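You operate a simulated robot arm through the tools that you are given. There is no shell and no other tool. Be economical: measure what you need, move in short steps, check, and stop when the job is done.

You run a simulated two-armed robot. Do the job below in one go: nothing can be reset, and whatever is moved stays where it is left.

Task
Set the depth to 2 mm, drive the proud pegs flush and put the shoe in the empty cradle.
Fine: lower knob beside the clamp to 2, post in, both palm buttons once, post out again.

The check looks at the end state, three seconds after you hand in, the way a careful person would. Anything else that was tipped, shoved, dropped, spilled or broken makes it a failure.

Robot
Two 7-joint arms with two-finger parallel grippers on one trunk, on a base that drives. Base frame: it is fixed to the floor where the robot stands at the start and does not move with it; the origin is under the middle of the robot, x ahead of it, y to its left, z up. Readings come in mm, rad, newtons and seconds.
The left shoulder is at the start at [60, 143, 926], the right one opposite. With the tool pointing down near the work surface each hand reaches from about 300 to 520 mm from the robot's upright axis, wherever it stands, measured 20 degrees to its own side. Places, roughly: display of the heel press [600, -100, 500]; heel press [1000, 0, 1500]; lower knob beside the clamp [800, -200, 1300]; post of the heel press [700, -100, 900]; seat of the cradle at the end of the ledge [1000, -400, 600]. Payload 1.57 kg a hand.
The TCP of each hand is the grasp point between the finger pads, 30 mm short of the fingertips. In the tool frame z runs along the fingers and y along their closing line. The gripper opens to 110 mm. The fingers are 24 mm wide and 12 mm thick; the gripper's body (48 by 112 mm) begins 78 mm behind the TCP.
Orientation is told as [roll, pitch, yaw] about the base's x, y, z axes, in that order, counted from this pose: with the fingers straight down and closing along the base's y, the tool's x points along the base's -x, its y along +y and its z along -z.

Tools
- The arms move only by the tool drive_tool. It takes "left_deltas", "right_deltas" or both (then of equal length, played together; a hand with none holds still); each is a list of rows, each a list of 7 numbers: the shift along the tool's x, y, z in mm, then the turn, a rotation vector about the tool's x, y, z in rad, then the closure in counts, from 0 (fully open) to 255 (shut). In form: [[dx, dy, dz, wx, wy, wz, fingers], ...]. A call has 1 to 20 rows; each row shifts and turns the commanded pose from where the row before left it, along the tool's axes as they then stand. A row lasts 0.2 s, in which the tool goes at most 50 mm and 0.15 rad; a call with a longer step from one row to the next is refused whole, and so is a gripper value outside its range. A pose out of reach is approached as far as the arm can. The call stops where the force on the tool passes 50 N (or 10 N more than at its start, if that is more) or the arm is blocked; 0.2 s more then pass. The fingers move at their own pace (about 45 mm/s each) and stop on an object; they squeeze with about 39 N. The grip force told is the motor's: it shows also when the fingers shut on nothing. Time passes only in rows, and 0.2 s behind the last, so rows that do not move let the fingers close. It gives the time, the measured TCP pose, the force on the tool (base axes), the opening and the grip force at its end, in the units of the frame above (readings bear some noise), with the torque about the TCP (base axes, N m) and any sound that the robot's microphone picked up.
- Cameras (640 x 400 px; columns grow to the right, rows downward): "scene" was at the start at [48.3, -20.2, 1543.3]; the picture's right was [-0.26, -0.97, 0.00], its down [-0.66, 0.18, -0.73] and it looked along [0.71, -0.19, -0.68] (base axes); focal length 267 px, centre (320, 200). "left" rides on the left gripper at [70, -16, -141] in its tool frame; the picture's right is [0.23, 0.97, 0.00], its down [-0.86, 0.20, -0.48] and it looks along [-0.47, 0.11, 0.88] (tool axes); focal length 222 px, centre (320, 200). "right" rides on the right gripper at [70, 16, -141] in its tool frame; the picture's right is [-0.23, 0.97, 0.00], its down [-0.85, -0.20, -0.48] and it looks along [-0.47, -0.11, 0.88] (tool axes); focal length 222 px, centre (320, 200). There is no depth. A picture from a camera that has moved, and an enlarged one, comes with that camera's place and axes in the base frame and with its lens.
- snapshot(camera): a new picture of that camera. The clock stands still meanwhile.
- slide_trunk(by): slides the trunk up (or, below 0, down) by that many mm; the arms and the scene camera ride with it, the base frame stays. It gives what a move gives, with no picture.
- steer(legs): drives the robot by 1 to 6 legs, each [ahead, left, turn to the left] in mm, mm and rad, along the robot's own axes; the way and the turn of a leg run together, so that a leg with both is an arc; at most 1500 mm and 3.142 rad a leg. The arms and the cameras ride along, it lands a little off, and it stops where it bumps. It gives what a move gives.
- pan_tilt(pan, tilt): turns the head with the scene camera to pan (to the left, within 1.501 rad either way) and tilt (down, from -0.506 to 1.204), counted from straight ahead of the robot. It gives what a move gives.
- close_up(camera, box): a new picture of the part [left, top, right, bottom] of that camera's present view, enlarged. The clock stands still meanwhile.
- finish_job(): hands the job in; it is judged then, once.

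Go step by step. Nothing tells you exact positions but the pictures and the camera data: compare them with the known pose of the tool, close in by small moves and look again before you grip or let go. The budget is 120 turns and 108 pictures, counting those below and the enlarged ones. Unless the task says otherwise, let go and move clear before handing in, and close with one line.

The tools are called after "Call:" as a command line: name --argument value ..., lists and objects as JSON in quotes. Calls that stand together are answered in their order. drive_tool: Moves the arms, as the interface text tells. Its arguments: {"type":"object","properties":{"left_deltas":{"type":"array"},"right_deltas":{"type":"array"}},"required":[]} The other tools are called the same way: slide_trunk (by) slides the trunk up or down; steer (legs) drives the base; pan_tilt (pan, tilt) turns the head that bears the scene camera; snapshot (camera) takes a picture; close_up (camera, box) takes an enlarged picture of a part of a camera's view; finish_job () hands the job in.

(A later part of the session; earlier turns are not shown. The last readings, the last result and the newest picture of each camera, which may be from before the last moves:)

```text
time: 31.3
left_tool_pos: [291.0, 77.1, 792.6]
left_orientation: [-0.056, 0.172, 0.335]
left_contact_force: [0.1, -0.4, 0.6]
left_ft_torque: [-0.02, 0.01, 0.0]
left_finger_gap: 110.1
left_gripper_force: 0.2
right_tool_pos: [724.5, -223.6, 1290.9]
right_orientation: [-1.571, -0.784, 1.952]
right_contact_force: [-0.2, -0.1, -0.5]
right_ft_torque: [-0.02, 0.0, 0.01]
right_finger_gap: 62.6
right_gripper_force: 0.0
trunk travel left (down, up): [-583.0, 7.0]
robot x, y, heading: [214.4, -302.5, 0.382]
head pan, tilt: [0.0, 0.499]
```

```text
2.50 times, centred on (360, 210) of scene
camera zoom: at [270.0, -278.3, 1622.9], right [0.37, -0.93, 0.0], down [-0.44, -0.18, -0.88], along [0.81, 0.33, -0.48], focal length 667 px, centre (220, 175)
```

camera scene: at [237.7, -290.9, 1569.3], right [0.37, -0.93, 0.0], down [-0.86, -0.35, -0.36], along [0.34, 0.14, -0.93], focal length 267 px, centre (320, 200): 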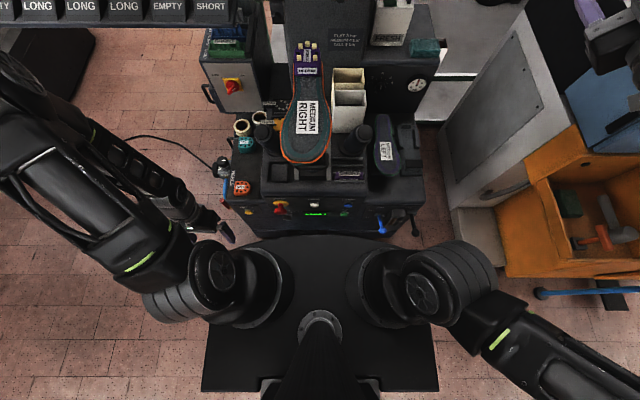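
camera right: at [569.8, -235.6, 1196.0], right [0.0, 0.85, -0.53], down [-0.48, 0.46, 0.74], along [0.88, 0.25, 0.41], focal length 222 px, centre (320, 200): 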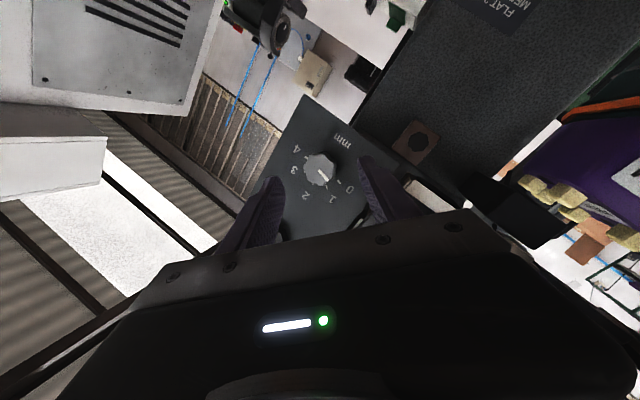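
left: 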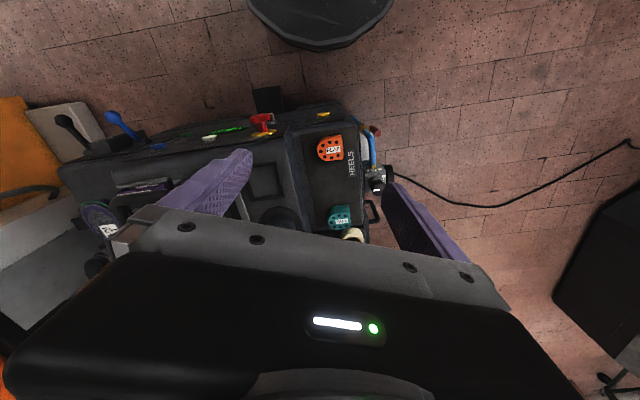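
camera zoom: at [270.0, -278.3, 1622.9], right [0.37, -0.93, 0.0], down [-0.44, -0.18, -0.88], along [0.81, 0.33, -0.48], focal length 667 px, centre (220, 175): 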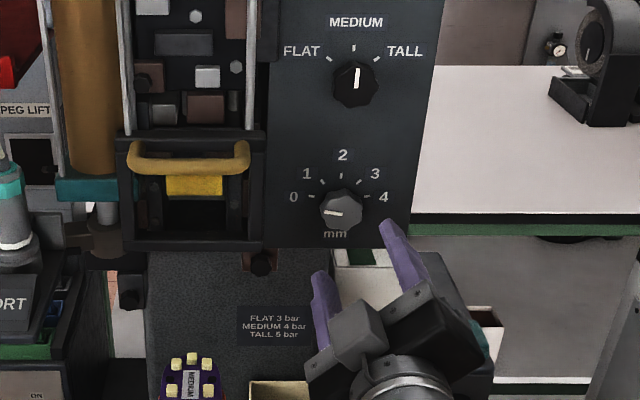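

Both cameras agree: knob face at [831,-182,1281], 114 mm ahead and 10 mm below. I'll close in and check before gripping.

Call:
drive_tool --right_deltas '[[6.5, 6.5, 0, 0, 0, 0, 110], [0, 0, 30, 0, 0, 0, 110], [0, 0, 30, 0, 0, 0, 110], [0, 0, 20, 0, 0, 0, 110], [0, 0, 10, 0, 0, 0, 110], [0, 0, 10, 0, 0, 0, 110]]'

Call:
close_up --camera "right" --box '[220, 80, 420, 260]'

Call:
close_up --camera "scene" --box '[300, 150, 420, 260]'

```text
time: 32.7
left_tool_pos: [291.5, 78.2, 793.0]
left_orientation: [-0.059, 0.173, 0.336]
left_contact_force: [0.8, -0.5, 0.3]
left_ft_torque: [0.0, 0.06, -0.03]
left_finger_gap: 109.9
left_gripper_force: 0.0
right_tool_pos: [818.6, -183.4, 1282.1]
right_orientation: [-1.57, -0.785, 1.953]
right_contact_force: [-0.1, -0.5, 0.8]
right_ft_torque: [-0.04, 0.08, -0.02]
right_finger_gap: 62.5
right_gripper_force: 0.0
trunk travel left (down, up): [-583.0, 7.0]
robot x, y, heading: [216.8, -302.6, 0.381]
head pan, tilt: [0.0, 0.499]
```

```text
2.22 times, centred on (320, 170) of right
camera zoom: at [702.7, -271.2, 1221.6], right [-0.32, 0.79, -0.53], down [-0.62, 0.25, 0.75], along [0.72, 0.56, 0.41], focal length 494 px, centre (320, 267)
```

zoom: 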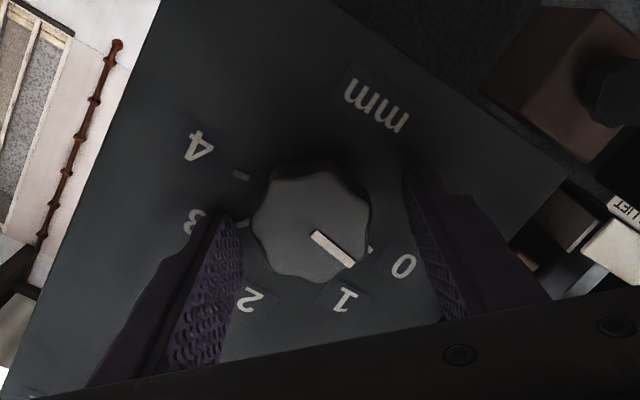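

```text
3.64 times, centred on (360, 205) of scene
camera zoom: at [271.1, -277.3, 1623.0], right [0.37, -0.93, 0.0], down [-0.44, -0.18, -0.88], along [0.81, 0.33, -0.48], focal length 970 px, centre (174, 182)
```

zoom: 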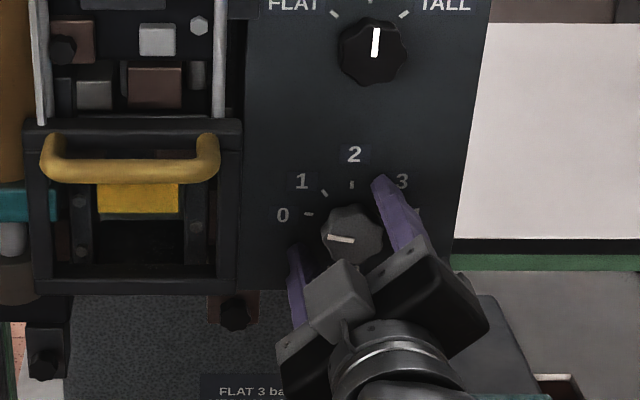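

Aligned within a few mm. I'll nudge, advance slightly, and close on the knob.

Call:
drive_tool --right_deltas '[[4, -3, 4, 0, 0, 0, 110], [0, 0, 0, 0, 0, 0, 150], [0, 0, 0, 0, 0, 0, 200], [0, 0, 0, 0, 0, 0, 255], [0, 0, 0, 0, 0, 0, 255]]'

Call:
close_up --camera "right" --box '[220, 80, 420, 260]'

```text
time: 33.9
left_tool_pos: [291.0, 78.2, 791.9]
left_orientation: [-0.056, 0.175, 0.335]
left_contact_force: [-0.2, 0.7, -0.1]
left_ft_torque: [0.02, -0.03, 0.0]
left_finger_gap: 109.8
left_gripper_force: 0.0
right_tool_pos: [823.1, -186.6, 1280.3]
right_orientation: [-1.565, -0.782, 1.952]
right_contact_force: [-9.4, 1.9, -11.1]
right_ft_torque: [0.12, -0.51, -0.27]
right_finger_gap: 39.0
right_gripper_force: 28.5
trunk travel left (down, up): [-583.0, 7.0]
robot x, y, heading: [213.9, -305.4, 0.381]
head pan, tilt: [0.0, 0.499]
```

```text
2.22 times, centred on (320, 170) of right
camera zoom: at [706.9, -274.3, 1220.3], right [-0.32, 0.79, -0.53], down [-0.62, 0.25, 0.75], along [0.72, 0.56, 0.4], focal length 494 px, centre (320, 267)
```

zoom: 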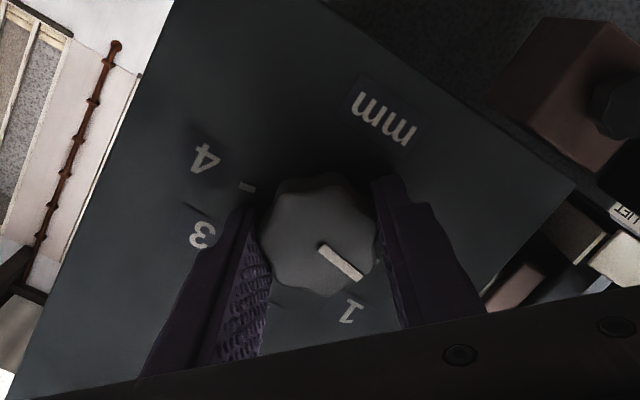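

Gripped at 39 mm. Turning clockwise in two stages.

Call:
drive_tool --right_deltas '[[0, 0, 0, 0, 0, 0.1, 255], [0, 0, 0, 0, 0, 0.1, 255], [0, 0, 0, 0, 0, 0.1, 255], [0, 0, 0, 0, 0, 0.1, 255], [0, 0, 0, 0, 0, 0.1, 255], [0, 0, 0, 0, 0, 0.1, 255], [0, 0, 0, 0, 0, 0.1, 255], [0, 0, 0, 0, 0, 0.085, 255]]'

Call:
close_up --camera "right" --box '[220, 80, 420, 260]'

```text
time: 35.7
left_tool_pos: [290.1, 79.0, 791.9]
left_orientation: [-0.059, 0.173, 0.334]
left_contact_force: [1.6, 0.1, -0.3]
left_ft_torque: [-0.01, 0.07, -0.03]
left_finger_gap: 109.9
left_gripper_force: 0.1
right_tool_pos: [824.3, -185.6, 1283.1]
right_orientation: [0.075, -1.568, 0.308]
right_contact_force: [-22.4, 5.4, -12.2]
right_ft_torque: [-0.39, 0.93, -0.35]
right_finger_gap: 38.4
right_gripper_force: 44.4
trunk travel left (down, up): [-583.0, 7.0]
robot x, y, heading: [216.6, -302.6, 0.378]
head pan, tilt: [0.0, 0.499]
```

```text
2.22 times, centred on (320, 170) of right
camera zoom: at [686.7, -224.5, 1213.2], right [-0.36, 0.9, 0.23], down [-0.37, -0.36, 0.86], along [0.86, 0.23, 0.46], focal length 494 px, centre (320, 267)
```

zoom: 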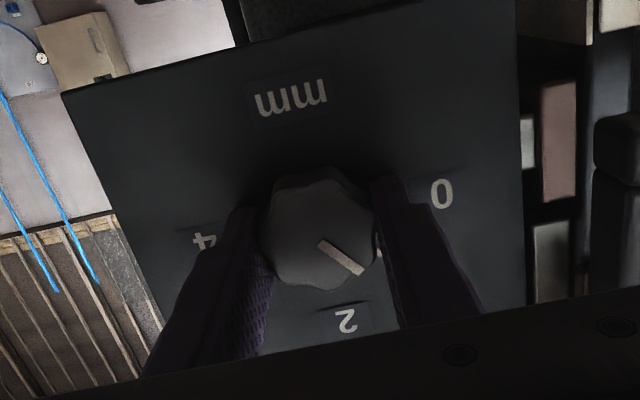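

The knob follows (now near 1). I'll ease the contact slightly and turn the second half.

Call:
drive_tool --right_deltas '[[1, 0, -1.5, 0, 0, 0.1, 255], [0, 0, 0, 0, 0, 0.1, 255], [0, 0, 0, 0, 0, 0.1, 255], [0, 0, 0, 0, 0, 0.1, 255], [0, 0, 0, 0, 0, 0.1, 255], [0, 0, 0, 0, 0, 0.1, 255], [0, 0, 0, 0, 0, 0.1, 255], [0, 0, 0, 0, 0, 0.085, 255]]'

Call:
close_up --camera "right" --box '[220, 80, 420, 260]'

Call:
close_up --camera "scene" --box '[310, 160, 400, 250]'

```text
time: 37.5
left_tool_pos: [290.8, 78.0, 792.0]
left_orientation: [-0.057, 0.173, 0.335]
left_contact_force: [0.0, -0.4, -0.3]
left_ft_torque: [0.02, -0.05, -0.01]
left_finger_gap: 109.9
left_gripper_force: 0.1
right_tool_pos: [824.4, -189.1, 1282.6]
right_orientation: [1.569, -0.788, -1.187]
right_contact_force: [-3.4, 7.6, -11.0]
right_ft_torque: [0.15, -0.39, 0.04]
right_finger_gap: 38.3
right_gripper_force: 44.1
trunk travel left (down, up): [-583.0, 7.0]
robot x, y, heading: [214.1, -302.4, 0.382]
head pan, tilt: [0.0, 0.499]
```

```text
2.22 times, centred on (320, 170) of right
camera zoom: at [671.0, -184.6, 1244.1], right [-0.2, 0.49, 0.85], down [-0.17, -0.87, 0.47], along [0.97, -0.05, 0.25], focal length 494 px, centre (320, 267)
```

zoom: 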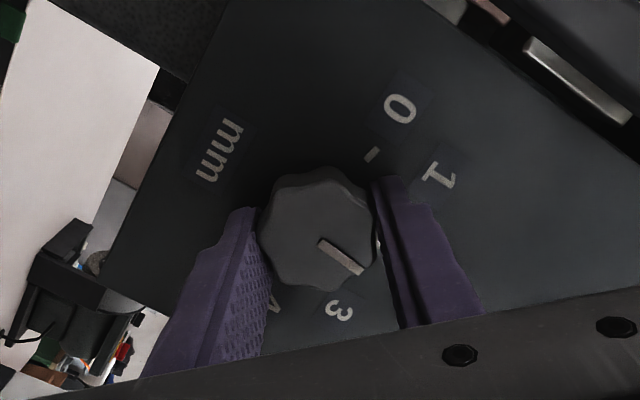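

```text
4.44 times, centred on (355, 205) of scene
camera zoom: at [270.5, -276.6, 1623.0], right [0.37, -0.93, 0.0], down [-0.44, -0.18, -0.88], along [0.81, 0.33, -0.48], focal length 1186 px, centre (164, 178)
```

zoom: 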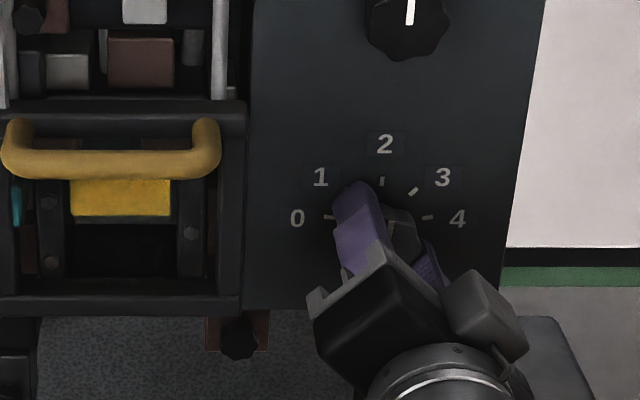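

Turned 90°. I'll release, back off straight, and check the pointer.

Call:
drive_tool --right_deltas '[[0, 0, 0, 0, 0, 0, 200], [0, 0, 0, 0, 0, 0, 110], [0, 0, 0, 0, 0, 0, 110], [0, 0, 0, 0, 0, 0, 110], [0, 0, -20, 0, 0, 0, 110], [0, 0, -40, 0, 0, 0, 110], [0, 0, -40, 0, 0, 0, 110]]'

Call:
close_up --camera "scene" --box '[310, 130, 400, 250]'

Call:
close_up --camera "right" --box '[220, 80, 420, 260]'

```text
time: 39.1
left_tool_pos: [290.3, 79.1, 791.7]
left_orientation: [-0.057, 0.172, 0.335]
left_contact_force: [-0.3, -0.1, -0.8]
left_ft_torque: [0.02, 0.0, 0.0]
left_finger_gap: 110.3
left_gripper_force: 0.1
right_tool_pos: [730.7, -227.5, 1281.7]
right_orientation: [1.571, -0.785, -1.191]
right_contact_force: [0.0, -0.8, -0.9]
right_ft_torque: [0.02, 0.02, 0.03]
right_finger_gap: 62.7
right_gripper_force: 0.0
trunk travel left (down, up): [-583.0, 7.0]
robot x, y, heading: [214.9, -301.0, 0.381]
head pan, tilt: [0.0, 0.499]
```

```text
3.33 times, centred on (355, 190) of scene
camera zoom: at [269.6, -278.5, 1623.1], right [0.37, -0.93, 0.0], down [-0.44, -0.18, -0.88], along [0.81, 0.33, -0.48], focal length 889 px, centre (203, 233)
```

zoom: 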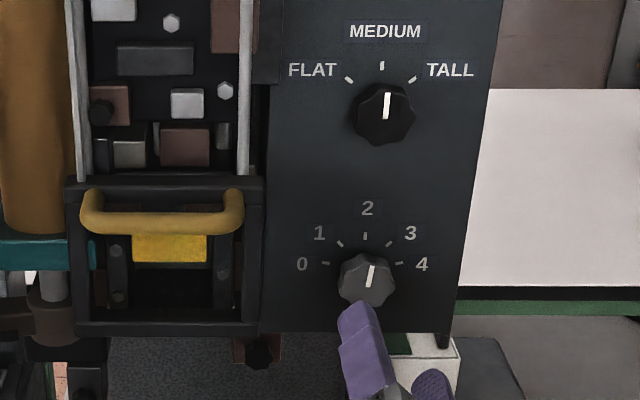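

```text
2.22 times, centred on (320, 170) of right
camera zoom: at [577.3, -223.7, 1244.3], right [-0.2, 0.49, 0.85], down [-0.17, -0.87, 0.46], along [0.97, -0.05, 0.25], focal length 494 px, centre (320, 267)
```

zoom: 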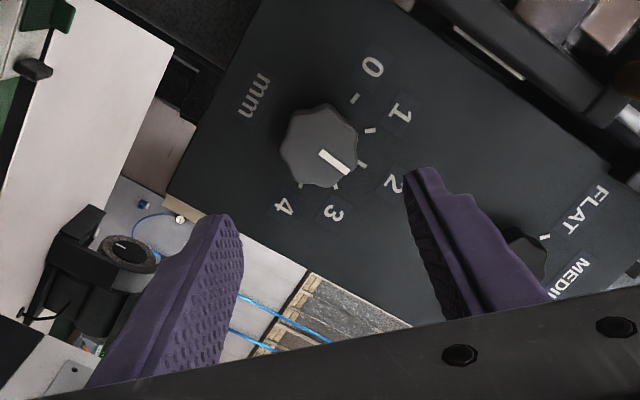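

Call:
close_up --camera "scene" --box '[335, 190, 375, 225]'

```text
11.43 times, centred on (355, 208) of scene
camera zoom: at [269.6, -278.5, 1623.1], right [0.37, -0.93, 0.0], down [-0.44, -0.18, -0.88], along [0.81, 0.33, -0.48], focal length 3050 px, centre (-80, 114)
```

zoom: 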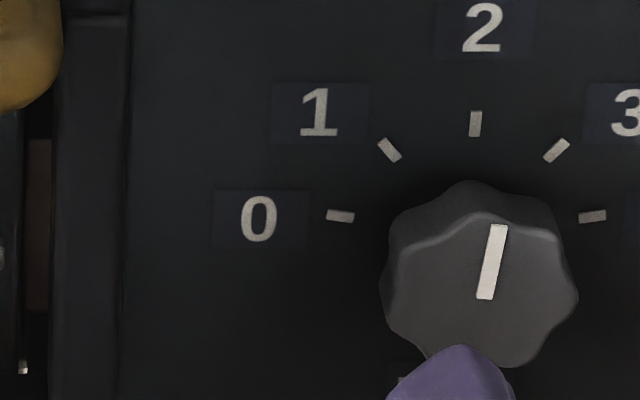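

The tick marks are 40° apart, so the pointer is about 8–10° past 2. I'll regrip and turn back 0.15 rad.

Call:
drive_tool --right_deltas '[[1.5, 0, 35, 0, 0, 0, 110], [0, 0, 35, 0, 0, 0, 110], [0, 0, 20, 0, 0, 0, 110], [0, 0, 9, 0, 0, 0, 110], [0, 0, 0, 0, 0, 0, 170], [0, 0, 0, 0, 0, 0, 255], [0, 0, 0, 0, 0, 0, 255], [0, 0, 0, 0, 0, 0, 255], [0, 0, 0, 0, 0, -0.08, 255], [0, 0, 0, 0, 0, -0.07, 255], [0, 0, 0, 0, 0, 0, 255], [0, 0, 0, 0, 0, 0, 200], [0, 0, 0, 0, 0, 0, 110], [0, 0, 0, 0, 0, 0, 110], [0, 0, 0, 0, 0, 0, 110], [0, 0, -30, 0, 0, 0, 110], [0, 0, -40, 0, 0, 0, 110], [0, 0, -30, 0, 0, 0, 110]]'

Call:
close_up --camera "scene" --box '[335, 190, 375, 225]'

```text
time: 42.9
left_tool_pos: [289.3, 78.7, 792.2]
left_orientation: [-0.056, 0.173, 0.335]
left_contact_force: [-0.5, -0.4, -0.6]
left_ft_torque: [0.01, 0.0, 0.02]
left_finger_gap: 109.9
left_gripper_force: 0.0
right_tool_pos: [726.5, -224.6, 1281.3]
right_orientation: [1.572, -0.936, -1.189]
right_contact_force: [1.0, 1.6, 1.0]
right_ft_torque: [0.0, 0.03, -0.01]
right_finger_gap: 62.3
right_gripper_force: 0.1
trunk travel left (down, up): [-583.0, 7.0]
robot x, y, heading: [216.5, -303.4, 0.382]
head pan, tilt: [0.0, 0.499]
```

```text
11.43 times, centred on (355, 208) of scene
camera zoom: at [269.0, -278.2, 1623.1], right [0.37, -0.93, 0.0], down [-0.44, -0.18, -0.88], along [0.81, 0.33, -0.48], focal length 3050 px, centre (-80, 114)
```

zoom: 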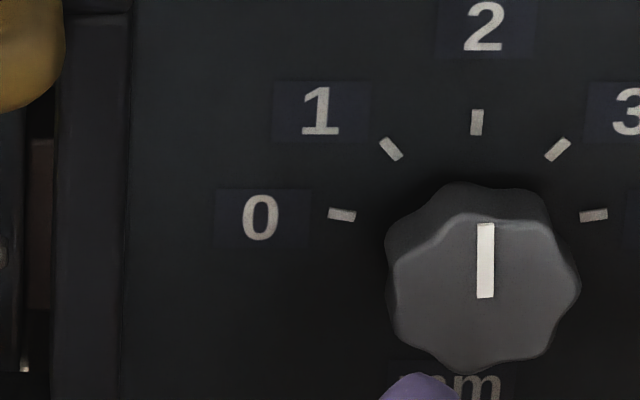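

The pointer is on 2. Now I'll withdraw the right hand to the side and point it down again, then study the post, handle and palm buttons.

Call:
drive_tool --right_deltas '[[-24.7, -33.5, -10, 0, 0, 0, 110], [-24.7, -33.5, -10, 0, 0, 0, 110], [-24.7, -33.5, -5, 0, 0, 0, 110], [-24.7, -33.5, 0, 0, 0, 0, 110], [-24.7, -33.5, 0, 0, 0, 0, 110], [-24.7, -33.5, 0, 0, 0, 0, 110], [0, 0, 0, 0, 0, -0.127, 110], [0, 0, 0, 0, 0, -0.127, 110], [0, 0, 0, 0, 0, -0.127, 110], [0, 0, 0, 0, 0, -0.127, 110], [0, 0, 0, 0, 0, -0.127, 110]]'

Call:
drive_tool --right_deltas '[[0, 0, 0, 0, 0.143, 0, 110], [0, 0, 0, 0, 0.143, 0, 110], [0, 0, 0, 0, 0.143, 0, 110], [0, 0, 0, 0, 0.143, 0, 110], [0, 0, 0, 0, 0.143, 0, 110], [0, 0, 0, 0, 0.143, 0, 110], [0, 0, 0, 0, 0.143, 0, 110], [0, 0, 0, 0, 0.143, 0, 110], [0, 0, 0, 0, 0.143, 0, 110], [0, 0, 0, 0, 0.143, 0, 110], [0, 0, 0, 0, 0.141, 0, 110], [0, 0, 40, 0, 0, 0, 110], [0, 0, 40, 0, 0, 0, 110], [0, 0, 40, 0, 0, 0, 110], [0, 0, 0, 0, 0, 0, 110]]'

Call:
pan_tilt --pan 0 --tilt 0.9

Call:
snapshot --camera "scene"

Call:
snapshot --camera "right"

```text
time: 45.3
left_tool_pos: [291.2, 78.3, 791.4]
left_orientation: [-0.057, 0.172, 0.335]
left_contact_force: [0.5, 0.4, 0.0]
left_ft_torque: [-0.02, -0.04, -0.01]
left_finger_gap: 110.1
left_gripper_force: 0.1
right_tool_pos: [814.4, -459.2, 1295.5]
right_orientation: [-1.504, -1.568, 1.886]
right_contact_force: [-1.1, 0.0, -0.4]
right_ft_torque: [-0.02, -0.08, -0.03]
right_finger_gap: 62.3
right_gripper_force: 0.0
right hand out of reach, approached as far as the arm can: row 1, 2
trunk travel left (down, up): [-583.0, 7.0]
robot x, y, heading: [217.0, -299.4, 0.381]
head pan, tilt: [0.0, 0.499]
```

```text
time: 48.5
left_tool_pos: [289.8, 78.1, 792.6]
left_orientation: [-0.057, 0.172, 0.336]
left_contact_force: [-0.2, 0.2, 0.1]
left_ft_torque: [0.02, -0.04, -0.04]
left_finger_gap: 109.9
left_gripper_force: 0.1
right_tool_pos: [856.7, -446.9, 1161.6]
right_orientation: [0.005, -0.329, 0.382]
right_contact_force: [0.0, -0.4, -0.5]
right_ft_torque: [-0.01, -0.03, -0.02]
right_finger_gap: 62.8
right_gripper_force: 0.0
right hand out of reach, approached as far as the arm can: row 9, 10, 11
trunk travel left (down, up): [-583.0, 7.0]
robot x, y, heading: [217.3, -299.8, 0.387]
head pan, tilt: [0.0, 0.499]
```

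```text
time: 49.4
left_tool_pos: [291.1, 78.6, 793.0]
left_orientation: [-0.057, 0.172, 0.335]
left_contact_force: [-0.5, 0.0, 0.7]
left_ft_torque: [0.0, 0.04, 0.03]
left_finger_gap: 110.2
left_gripper_force: 0.0
right_tool_pos: [857.0, -446.7, 1162.1]
right_orientation: [0.007, -0.33, 0.381]
right_contact_force: [0.3, 0.2, 0.1]
right_ft_torque: [-0.02, -0.03, 0.02]
right_finger_gap: 62.6
right_gripper_force: 0.0
trunk travel left (down, up): [-583.0, 7.0]
robot x, y, heading: [214.7, -302.2, 0.382]
head pan, tilt: [0.0, 0.901]
```

```text
59 pictures are left
camera scene: at [256.4, -284.1, 1589.2], right [0.37, -0.93, 0.0], down [-0.73, -0.29, -0.62], along [0.58, 0.23, -0.78], focal length 267 px, centre (320, 200)
```

scene: 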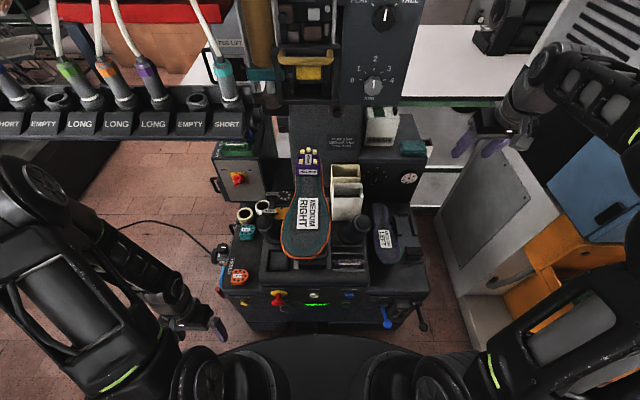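

```text
58 pictures are left
camera right: at [748.1, -474.4, 1273.8], right [-0.16, 0.98, 0.08], down [0.68, 0.05, 0.73], along [0.71, 0.17, -0.68], focal length 222 px, centre (320, 200)
```

right: 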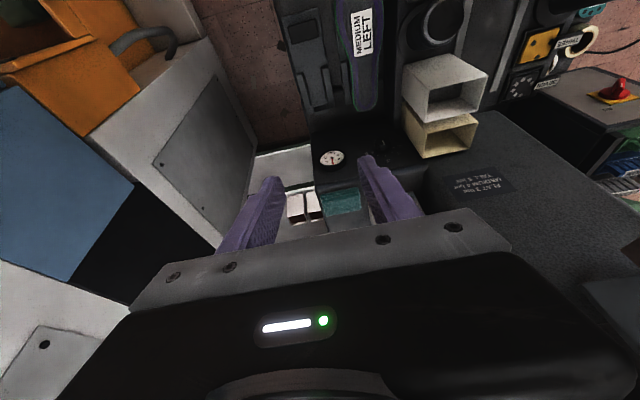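

I need a view of the post handle, which hides under the shoe. I'll aim the left wrist camera at it from the front, below the shoe.

Call:
drive_tool --left_deltas '[[-15, -40, -20, 0, 0, 0, 0], [-15, -40, -20, 0, 0, 0, 0], [-15, -40, -20, 0, 0, 0, 0], [-15, -40, -20, 0, 0, 0, 0], [0, -40, 0, 0, 0, 0, 0], [0, 0, 0, 0, -0.14, 0, 0], [0, 0, 0, 0, -0.14, 0, 0], [0, 0, 0, 0, -0.14, 0, 0], [0, 0, 0, 0, -0.14, 0, 0], [0, 0, 0, 0, 0, 0, 0]]'

Call:
snapshot --camera "left"

```text
time: 51.6
left_tool_pos: [536.6, -65.0, 855.7]
left_orientation: [-0.059, -0.385, 0.37]
left_contact_force: [-0.5, -0.3, 0.3]
left_ft_torque: [-0.01, 0.0, -0.01]
left_finger_gap: 110.0
left_gripper_force: 0.0
left hand out of reach, approached as far as the arm can: row 1, 6, 7, 8, 9
right_tool_pos: [856.6, -446.1, 1163.0]
right_orientation: [0.007, -0.33, 0.38]
right_contact_force: [-0.1, -0.2, 0.2]
right_ft_torque: [-0.06, 0.0, 0.0]
right_finger_gap: 62.4
right_gripper_force: 0.0
trunk travel left (down, up): [-583.0, 7.0]
robot x, y, heading: [217.9, -299.1, 0.381]
head pan, tilt: [0.0, 0.901]
```

```text
57 pictures are left
camera left: at [429.3, -114.1, 960.7], right [-0.53, 0.84, -0.14], down [0.49, 0.44, 0.75], along [0.69, 0.33, -0.64], focal length 222 px, centre (320, 200)
```

left: 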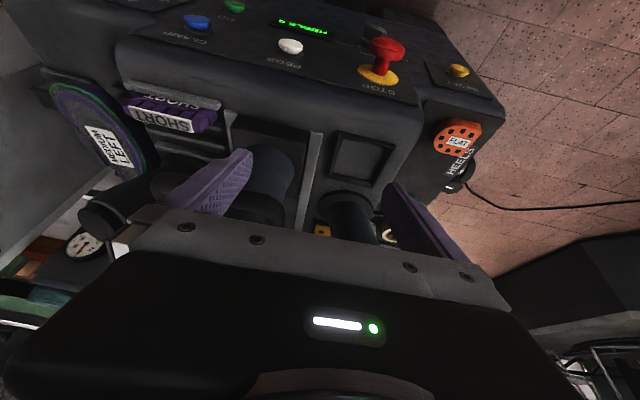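

Call:
drive_tool --left_deltas '[[0, 35, 0, 0, 0, 0, 0], [0, 35, 0, 0, 0, 0, 0], [0, 0, 0, 0, 0, 0, 0]]'

Call:
close_up --camera "left" --box '[80, 60, 440, 280]'

```text
time: 52.4
left_tool_pos: [521.7, 4.9, 847.5]
left_orientation: [-0.061, -0.385, 0.366]
left_contact_force: [-0.1, 0.1, 0.8]
left_ft_torque: [-0.06, 0.04, 0.03]
left_finger_gap: 110.1
left_gripper_force: 0.1
left hand out of reach, approached as far as the arm can: row 1
right_tool_pos: [857.2, -447.9, 1162.5]
right_orientation: [0.007, -0.33, 0.38]
right_contact_force: [-1.1, -1.1, -0.4]
right_ft_torque: [0.04, -0.06, -0.03]
right_finger_gap: 63.0
right_gripper_force: 0.1
trunk travel left (down, up): [-583.0, 7.0]
robot x, y, heading: [214.5, -305.3, 0.381]
head pan, tilt: [0.0, 0.901]
```

```text
1.78 times, centred on (260, 170) of left
camera zoom: at [413.8, -45.7, 953.5], right [-0.52, 0.84, -0.14], down [0.49, 0.43, 0.75], along [0.69, 0.33, -0.64], focal length 395 px, centre (427, 253)
```

zoom: 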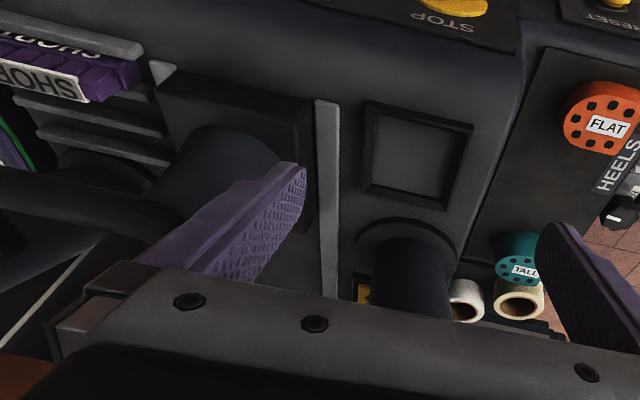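

The handle bar (about z 835) sits under the shoe, so I'd rather grip the round post from the right, above the right palm button. I'll turn the right hand to point left and inspect with its camera.

Call:
drive_tool --right_deltas '[[20, -10, 30, 0, 0, 0, 0], [20, 0, 40, 0, 0.11, 0, 0], [20, 0, 40, 0, 0.11, 0, 0], [20, 0, 30, 0, 0.11, 0, 0], [0, 0, 0, 0, 0, 0.143, 0], [0, 0, 0, 0, 0, 0.143, 0], [0, 0, 0, 0, 0, 0.143, 0], [0, 0, 0, 0, 0, 0.143, 0], [0, 0, 0, 0, 0, 0.143, 0], [0, 0, 0, 0, 0, 0.143, 0], [0, 0, 0, 0, 0, 0.143, 0], [0, 0, 0, 0, 0, 0.143, 0], [0, 0, 0, 0, 0, 0.143, 0], [0, 0, 0, 0, 0, 0.143, 0], [0, 0, 0, 0, 0, 0.141, 0]]'

```text
time: 55.6
left_tool_pos: [519.5, 3.9, 848.3]
left_orientation: [-0.063, -0.384, 0.368]
left_contact_force: [-0.2, -1.2, 0.1]
left_ft_torque: [0.01, -0.03, -0.03]
left_finger_gap: 109.8
left_gripper_force: 0.0
right_tool_pos: [816.2, -471.4, 1007.9]
right_orientation: [0.0, 0.007, -1.19]
right_contact_force: [-0.6, -0.3, -0.1]
right_ft_torque: [0.03, 0.0, 0.03]
right_finger_gap: 109.6
right_gripper_force: 0.0
trunk travel left (down, up): [-583.0, 7.0]
robot x, y, heading: [216.0, -304.3, 0.383]
head pan, tilt: [0.0, 0.901]
```

Call:
drive_tool --right_deltas '[[30, 0, 0, 0, 0.143, 0, 0], [30, 0, 0, 0, 0.143, 0, 0], [20, 0, 0, 0, 0.143, 0, 0], [0, 0, 0, 0, 0.143, 0, 0], [0, 0, 0, 0, 0.143, 0, 0], [0, 0, 0, 0, 0.143, 0, 0], [0, 0, 0, 0, 0.143, 0, 0], [0, 0, 0, 0, 0.143, 0, 0], [0, 0, 0, 0, 0.143, 0, 0], [0, 0, 0, 0, 0, 0, 0]]'

Call:
snapshot --camera "right"

Call:
snapshot --camera "scene"

```text
time: 57.8
left_tool_pos: [522.0, 2.3, 848.7]
left_orientation: [-0.059, -0.385, 0.365]
left_contact_force: [0.5, 0.9, -0.4]
left_ft_torque: [0.04, -0.02, 0.0]
left_finger_gap: 110.0
left_gripper_force: 0.0
right_tool_pos: [790.7, -398.7, 1018.9]
right_orientation: [0.001, 0.959, -1.189]
right_contact_force: [0.6, -0.8, -0.5]
right_ft_torque: [0.05, -0.01, -0.02]
right_finger_gap: 109.9
right_gripper_force: 0.0
right hand out of reach, approached as far as the arm can: row 8, 9
trunk travel left (down, up): [-583.0, 7.0]
robot x, y, heading: [212.5, -303.0, 0.382]
head pan, tilt: [0.0, 0.901]
```

```text
55 pictures are left
camera right: at [834.0, -463.7, 1157.3], right [0.95, 0.24, -0.19], down [0.14, -0.89, -0.43], along [-0.27, 0.38, -0.89], focal length 222 px, centre (320, 200)
```

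right: 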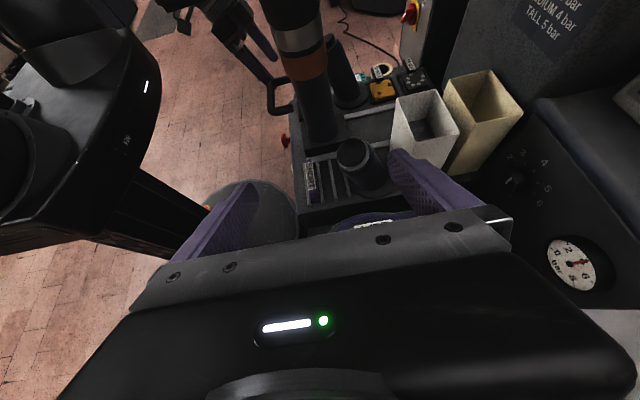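

```text
54 pictures are left
camera scene: at [256.8, -285.1, 1589.2], right [0.37, -0.93, 0.0], down [-0.73, -0.29, -0.62], along [0.58, 0.23, -0.78], focal length 267 px, centre (320, 200)
```

scene: 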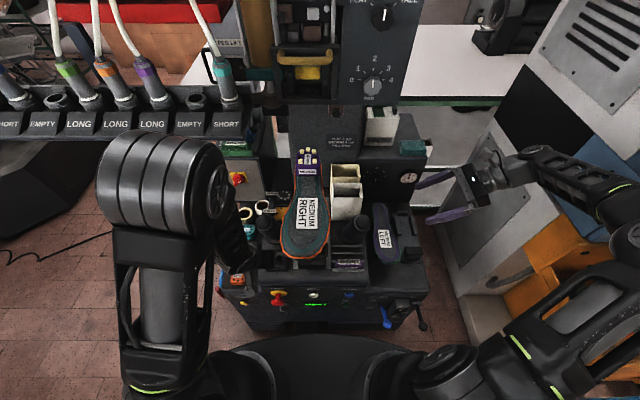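

From the right I can see the post clearly: a plain cylinder about 80 mm thick at roughly 490 mm ahead and 22 mm left of the robot axis. I'll move the open hand to its right side at about z 925.

Call:
drive_tool --right_deltas '[[6, -2, 35, 0, 0, 0, 0], [6, -2, 35, 0, 0, 0, 0], [6, -2, 35, 0, 0, 0, 0], [6, -2, 35, 0, 0, 0, 0], [7, -2, 35, 0, 0, 0, 0], [7, 0, 34, 0, 0, 0, 0], [0, 0, 0, 0, 0.1, 0, 0], [0, 0, 0, 0, 0.1, 0, 0], [0, 0, 0, 0, 0.1, 0, 0], [0, 0, 0, 0, 0, 0, 0]]'

Call:
snapshot --camera "right"

Call:
close_up --camera "scene" --box '[240, 130, 440, 290]'

```text
time: 60.0
left_tool_pos: [522.2, 3.3, 848.3]
left_orientation: [-0.06, -0.384, 0.365]
left_contact_force: [0.2, 0.1, 0.2]
left_ft_torque: [-0.01, 0.03, -0.01]
left_finger_gap: 110.0
left_gripper_force: 0.1
right_tool_pos: [707.9, -223.8, 930.7]
right_orientation: [0.004, 1.262, -1.184]
right_contact_force: [0.0, 0.1, 0.0]
right_ft_torque: [-0.04, -0.05, 0.02]
right_finger_gap: 109.8
right_gripper_force: 0.0
trunk travel left (down, up): [-583.0, 7.0]
robot x, y, heading: [215.0, -302.0, 0.38]
head pan, tilt: [0.0, 0.901]
```

```text
53 pictures are left
camera right: at [765.6, -322.1, 1040.4], right [0.93, 0.3, -0.22], down [0.08, -0.74, -0.67], along [-0.36, 0.6, -0.71], focal length 222 px, centre (320, 200)
```

right: 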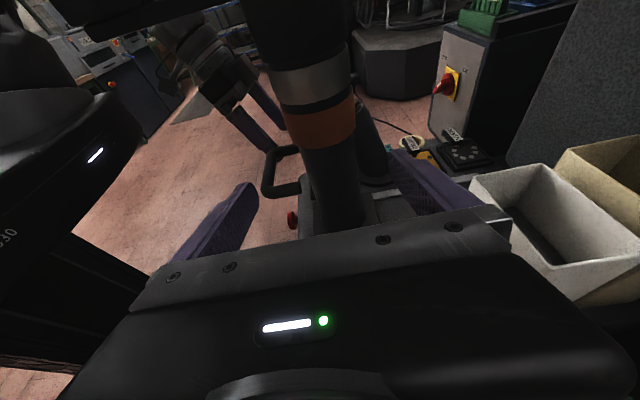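

```text
2.50 times, centred on (340, 210) of scene
camera zoom: at [256.3, -284.6, 1589.2], right [0.37, -0.93, 0.0], down [-0.73, -0.29, -0.62], along [0.58, 0.23, -0.78], focal length 667 px, centre (270, 175)
```

zoom: 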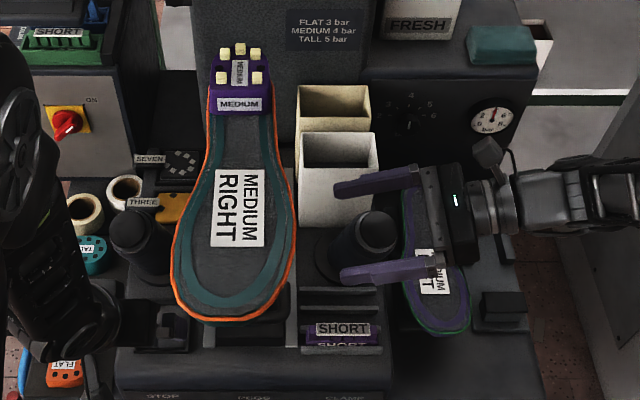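

The post is centred between the open fingers. Moving straight in around it.

Call:
drive_tool --right_deltas '[[9.5, 0, 29, 0, 0, 0, 0], [9.5, 0, 29, 0, 0, 0, 0], [9.5, 0, 29, 0, 0, 0, 0], [9, 0, 29, 0, 0, 0, 0], [0, 0, 0, 0, 0, 0, 0]]'

Call:
snapshot --camera "right"

```text
time: 61.2
left_tool_pos: [520.9, 5.3, 847.5]
left_orientation: [-0.063, -0.385, 0.367]
left_contact_force: [0.7, -0.1, -0.2]
left_ft_torque: [-0.04, 0.06, -0.03]
left_finger_gap: 110.3
left_gripper_force: 0.1
right_tool_pos: [660.8, -106.9, 930.2]
right_orientation: [0.003, 1.26, -1.187]
right_contact_force: [-0.3, -0.4, 0.8]
right_ft_torque: [-0.06, -0.02, 0.04]
right_finger_gap: 109.8
right_gripper_force: 0.1
trunk travel left (down, up): [-583.0, 7.0]
robot x, y, heading: [216.9, -301.4, 0.378]
head pan, tilt: [0.0, 0.901]
```

```text
51 pictures are left
camera right: at [719.6, -206.6, 1039.8], right [0.93, 0.3, -0.22], down [0.08, -0.74, -0.67], along [-0.36, 0.6, -0.71], focal length 222 px, centre (320, 200)
```

right: 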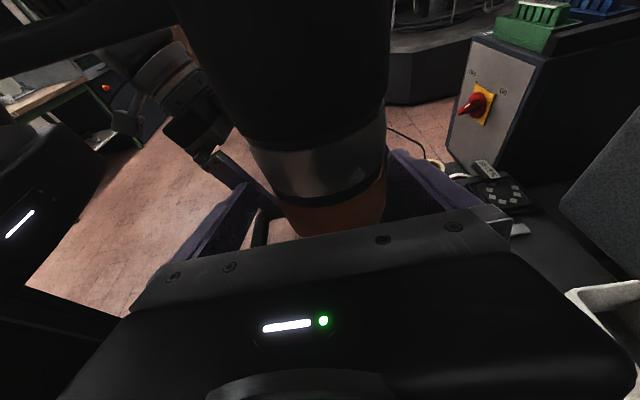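

Call:
drive_tool --right_deltas '[[0, 0, 0, 0, 0, 0, 60], [0, 0, 0, 0, 0, 0, 120], [0, 0, 0, 0, 0, 0, 255], [0, 0, 0, 0, 0, 0, 255]]'

Call:
snapshot --camera "right"

```text
time: 62.2
left_tool_pos: [523.5, 5.5, 846.4]
left_orientation: [-0.06, -0.377, 0.367]
left_contact_force: [0.1, 0.2, -0.5]
left_ft_torque: [-0.01, 0.02, 0.01]
left_finger_gap: 110.1
left_gripper_force: 0.1
right_tool_pos: [668.9, -106.9, 929.3]
right_orientation: [0.005, 1.258, -1.195]
right_contact_force: [36.3, 24.3, 5.7]
right_ft_torque: [-0.43, -0.03, -0.67]
right_finger_gap: 75.7
right_gripper_force: 24.1
trunk travel left (down, up): [-583.0, 7.0]
robot x, y, heading: [212.9, -302.6, 0.381]
head pan, tilt: [0.0, 0.901]
```

```text
50 pictures are left
camera right: at [725.7, -206.5, 1039.7], right [0.93, 0.29, -0.21], down [0.08, -0.74, -0.67], along [-0.35, 0.61, -0.71], focal length 222 px, centre (320, 200)
```

right: 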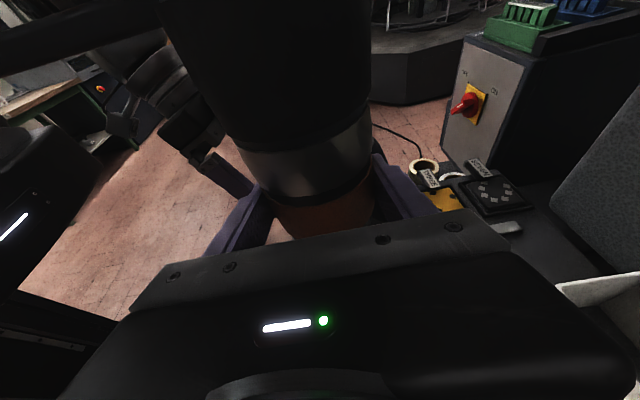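

Gripped (75.7 mm). Now I push the post inward in small steps.

Call:
drive_tool --right_deltas '[[0, 10, 0, 0, 0, 0, 255], [0, 15, 0, 0, 0, 0, 255], [0, 15, 0, 0, 0, 0, 255], [0, 15, 0, 0, 0, 0, 255], [0, 15, 0, 0, 0, 0, 255], [0, 15, 0, 0, 0, 0, 255]]'

Call:
snapshot --camera "scene"

```text
time: 63.6
left_tool_pos: [523.1, 3.5, 847.1]
left_orientation: [-0.062, -0.384, 0.366]
left_contact_force: [0.0, -0.3, 1.2]
left_ft_torque: [0.03, 0.05, 0.0]
left_finger_gap: 110.0
left_gripper_force: 0.0
right_tool_pos: [741.4, -78.0, 930.2]
right_orientation: [0.003, 1.259, -1.187]
right_contact_force: [1.3, -0.4, 0.8]
right_ft_torque: [0.08, -0.01, 0.52]
right_finger_gap: 75.2
right_gripper_force: 44.6
trunk travel left (down, up): [-583.0, 7.0]
robot x, y, heading: [214.9, -303.7, 0.387]
head pan, tilt: [0.0, 0.901]
```

```text
49 pictures are left
camera scene: at [257.1, -283.3, 1589.0], right [0.37, -0.93, 0.0], down [-0.73, -0.29, -0.62], along [0.58, 0.23, -0.78], focal length 267 px, centre (320, 200)
```

scene: 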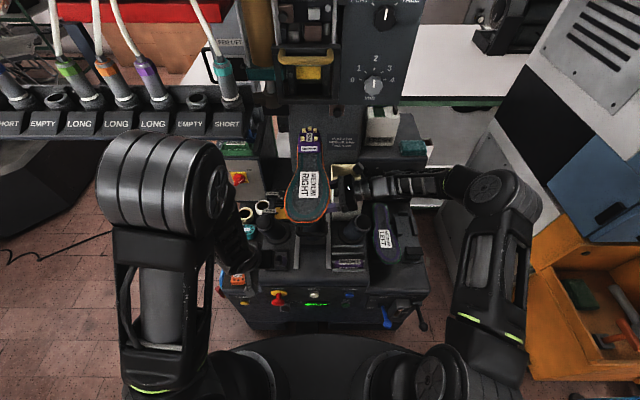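

It slides smoothly. Continuing until it meets its stop.

Call:
drive_tool --right_deltas '[[0, 15, 0, 0, 0, 0, 255], [0, 15, 0, 0, 0, 0, 255], [0, 15, 0, 0, 0, 0, 255], [0, 15, 0, 0, 0, 0, 255], [0, 15, 0, 0, 0, 0, 255], [0, 15, 0, 0, 0, 0, 255]]'

Call:
close_up --camera "scene" --box '[210, 60, 450, 270]'

```text
time: 65.0
left_tool_pos: [520.5, 3.4, 846.3]
left_orientation: [-0.061, -0.383, 0.367]
left_contact_force: [0.2, -1.3, 0.4]
left_ft_torque: [-0.02, 0.02, -0.01]
left_finger_gap: 110.0
left_gripper_force: 0.0
right_tool_pos: [825.7, -43.2, 928.5]
right_orientation: [0.003, 1.259, -1.189]
right_contact_force: [6.1, 3.3, -10.6]
right_ft_torque: [0.72, 0.39, 0.68]
right_finger_gap: 75.1
right_gripper_force: 45.1
trunk travel left (down, up): [-583.0, 7.0]
robot x, y, heading: [215.9, -303.4, 0.38]
head pan, tilt: [0.0, 0.901]
```

```text
1.90 times, centred on (330, 165) of scene
camera zoom: at [257.2, -283.4, 1589.0], right [0.37, -0.93, 0.0], down [-0.73, -0.29, -0.62], along [0.58, 0.23, -0.78], focal length 508 px, centre (301, 267)
```

zoom: 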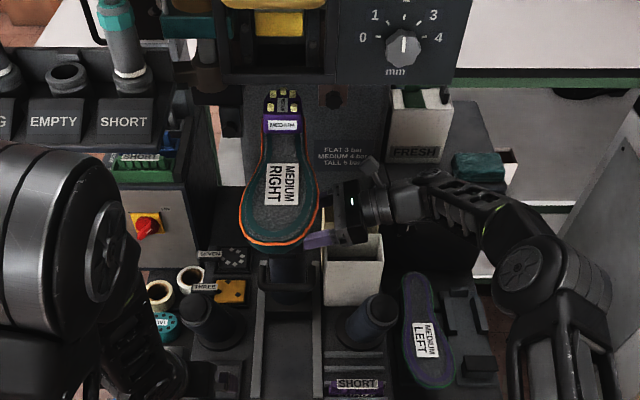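

Call:
drive_tool --right_deltas '[[0, 12, 0, 0, 0, 0, 255], [0, 12, 0, 0, 0, 0, 255], [0, 12, 0, 0, 0, 0, 255], [0, 12, 0, 0, 0, 0, 255], [0, 12, 0, 0, 0, 0, 255]]'

Call:
close_up --camera "scene" --box '[230, 60, 430, 220]'

```text
time: 65.5
left_tool_pos: [518.6, 1.4, 848.7]
left_orientation: [-0.06, -0.384, 0.366]
left_contact_force: [0.6, 0.1, 0.0]
left_ft_torque: [0.02, -0.01, 0.03]
left_finger_gap: 110.0
left_gripper_force: 0.1
right_tool_pos: [827.7, -42.5, 928.7]
right_orientation: [-0.035, 1.265, -1.191]
right_contact_force: [-9.5, -9.0, 10.5]
right_ft_torque: [0.29, 0.06, 1.38]
right_finger_gap: 75.1
right_gripper_force: 45.1
trunk travel left (down, up): [-583.0, 7.0]
robot x, y, heading: [212.8, -304.1, 0.383]
head pan, tilt: [0.0, 0.901]
stopped in row 2 (right hand): the force on the tool passed its limit (the readings are from after the stop); the commanded pose is now the measured one
```

```text
2.50 times, centred on (330, 140) of scene
camera zoom: at [253.1, -286.7, 1589.7], right [0.37, -0.93, 0.0], down [-0.73, -0.29, -0.62], along [0.58, 0.23, -0.78], focal length 667 px, centre (295, 350)
```

zoom: 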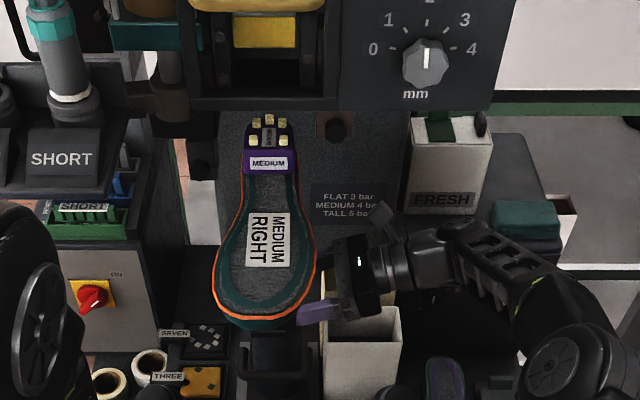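

Call:
snapshot --camera "right"

Call:
close_up --camera "left" --box '[0, 100, 400, 350]'

```text
46 pictures are left
camera right: at [889.4, -139.3, 1037.9], right [0.92, 0.33, -0.23], down [0.1, -0.74, -0.67], along [-0.39, 0.59, -0.71], focal length 222 px, centre (320, 200)
```

right: 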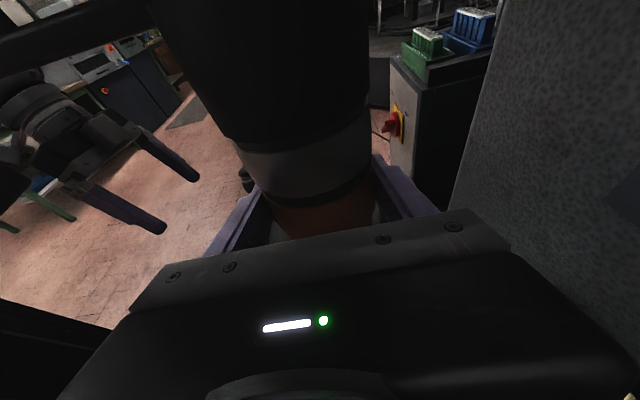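

```text
1.60 times, centred on (200, 225) of left
camera zoom: at [412.0, -48.2, 954.5], right [-0.52, 0.84, -0.14], down [0.49, 0.43, 0.75], along [0.69, 0.33, -0.64], focal length 355 px, centre (512, 160)
```

zoom: 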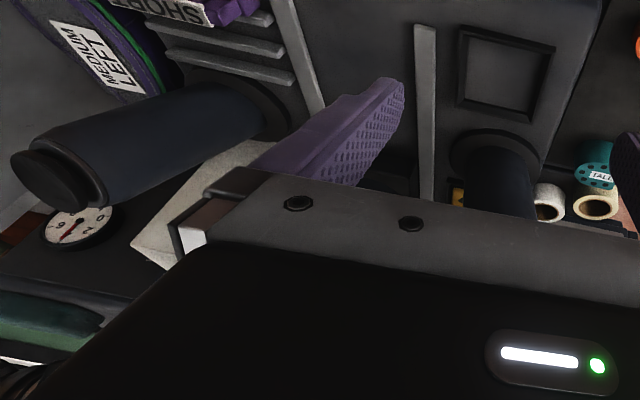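

The post met its end stop after about 170 mm, with the hand well clear of the column, so it is in. I'll release and withdraw to the right.

Call:
drive_tool --right_deltas '[[0, 0, 0, 0, 0, 0, 120], [0, 0, 0, 0, 0, 0, 0], [0, 0, 0, 0, 0, 0, 0], [0, 0, 0, 0, 0, 0, 0], [0, 0, 0, 0, 0, 0, 0], [-9.5, 0, -29, 0, 0, 0, 0], [-9.5, 0, -29, 0, 0, 0, 0], [-9.5, 0, -29, 0, 0, 0, 0], [-9.5, 0, -29, 0, 0, 0, 0], [-5, -20, -29, 0, 0, 0, 0], [-5, -20, -29, 0, 0, 0, 0], [0, -30, -20, 0, 0, 0, 0], [0, -30, -20, 0, 0, 0, 0], [0, -30, -20, 0, 0, 0, 0]]'

Call:
snapshot --camera "scene"

```text
time: 68.5
left_tool_pos: [521.6, 5.0, 848.5]
left_orientation: [-0.061, -0.386, 0.367]
left_contact_force: [0.7, 0.2, -0.1]
left_ft_torque: [0.01, -0.01, 0.03]
left_finger_gap: 110.0
left_gripper_force: 0.0
right_tool_pos: [789.4, -272.0, 954.1]
right_orientation: [-0.039, 1.26, -1.198]
right_contact_force: [-0.2, -0.4, -0.3]
right_ft_torque: [-0.01, -0.03, -0.02]
right_finger_gap: 110.1
right_gripper_force: 0.1
right hand out of reach, approached as far as the arm can: row 8, 9
trunk travel left (down, up): [-583.0, 7.0]
robot x, y, heading: [217.6, -304.5, 0.382]
head pan, tilt: [0.0, 0.901]
```

```text
44 pictures are left
camera scene: at [255.8, -283.7, 1589.1], right [0.37, -0.93, 0.0], down [-0.73, -0.29, -0.62], along [0.58, 0.23, -0.78], focal length 267 px, centre (320, 200)
```

scene: 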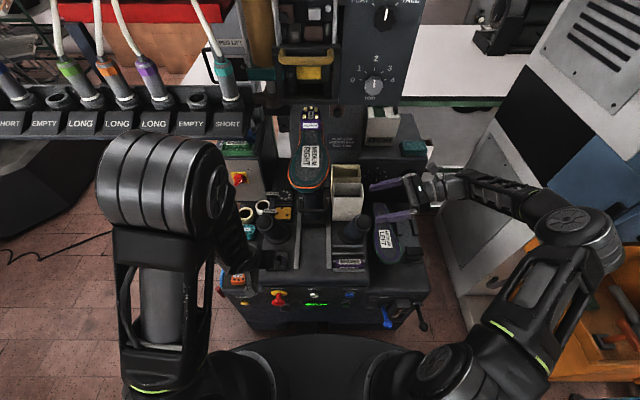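

Next, both palm buttons: tops at about (528 ahead, 134 right) and (530 ahead, 178 left) of the robot axis, z about 860. I'll bring both hands, closed and pointing down, above them.

Call:
drive_tool --right_deltas '[[28, 0, -9, 0, 0, 0, 255], [28, 0, -9, 0, 0, 0, 255], [0, 0, 0, 0, -0.14, 0, 255], [0, 0, 0, 0, -0.14, 0, 255], [0, 0, 0, 0, -0.14, 0, 255], [0, 0, 0, 0, -0.14, 0, 255], [0, 0, 0, 0, -0.14, 0, 255], [0, 0, 0, 0, -0.14, 0, 255], [0, 0, 0, 0, -0.14, 0, 255], [0, 0, 0, 0, -0.14, 0, 255], [0, 0, 0, 0, -0.14, 0, 255], [0, 0, 0, 0, 0, 0, 255]]' --left_deltas '[[-13, 0, -34, 0, 0, 0, 255], [-14, 0, -34, 0, 0, 0, 255], [-14, 0, -34, 0, 0, 0, 255], [-25, 0, 5, 0, 0, 0, 255], [-25, 0, 5, 0, 0, 0, 255], [-25, 1, 10, 0, 0, 0, 255], [-25, 1, 14, 0, 0, 0, 255], [0, 1, 10, 0, 0, 0, 255], [0, 0, 0, 0, 0, 0, 255], [0, 0, 0, 0, 0, 0, 255], [0, 0, 0, 0, 0, 0, 255], [0, 0, 0, 0, 0, 0, 255]]'

Call:
snapshot --camera "scene"

```text
time: 71.1
left_tool_pos: [627.9, 49.5, 952.8]
left_orientation: [-0.06, -0.383, 0.367]
left_contact_force: [-0.8, -0.2, -0.3]
left_ft_torque: [0.02, 0.0, 0.01]
left_finger_gap: 0.0
left_gripper_force: 21.7
left hand out of reach, approached as far as the arm can: row 1
right_tool_pos: [788.8, -274.8, 1013.3]
right_orientation: [-0.012, -0.002, -1.163]
right_contact_force: [-0.2, -0.5, -0.3]
right_ft_torque: [-0.01, 0.0, 0.01]
right_finger_gap: 0.3
right_gripper_force: 21.8
trunk travel left (down, up): [-583.0, 7.0]
robot x, y, heading: [213.7, -303.3, 0.381]
head pan, tilt: [0.0, 0.901]
```

```text
43 pictures are left
camera scene: at [255.4, -285.0, 1589.1], right [0.37, -0.93, 0.0], down [-0.73, -0.29, -0.62], along [0.58, 0.23, -0.78], focal length 267 px, centre (320, 200)
```

scene: 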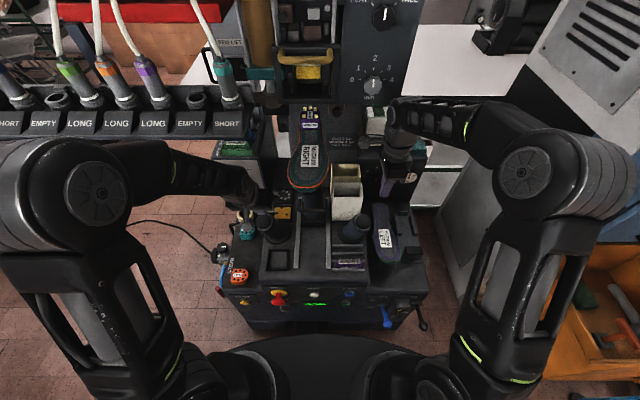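

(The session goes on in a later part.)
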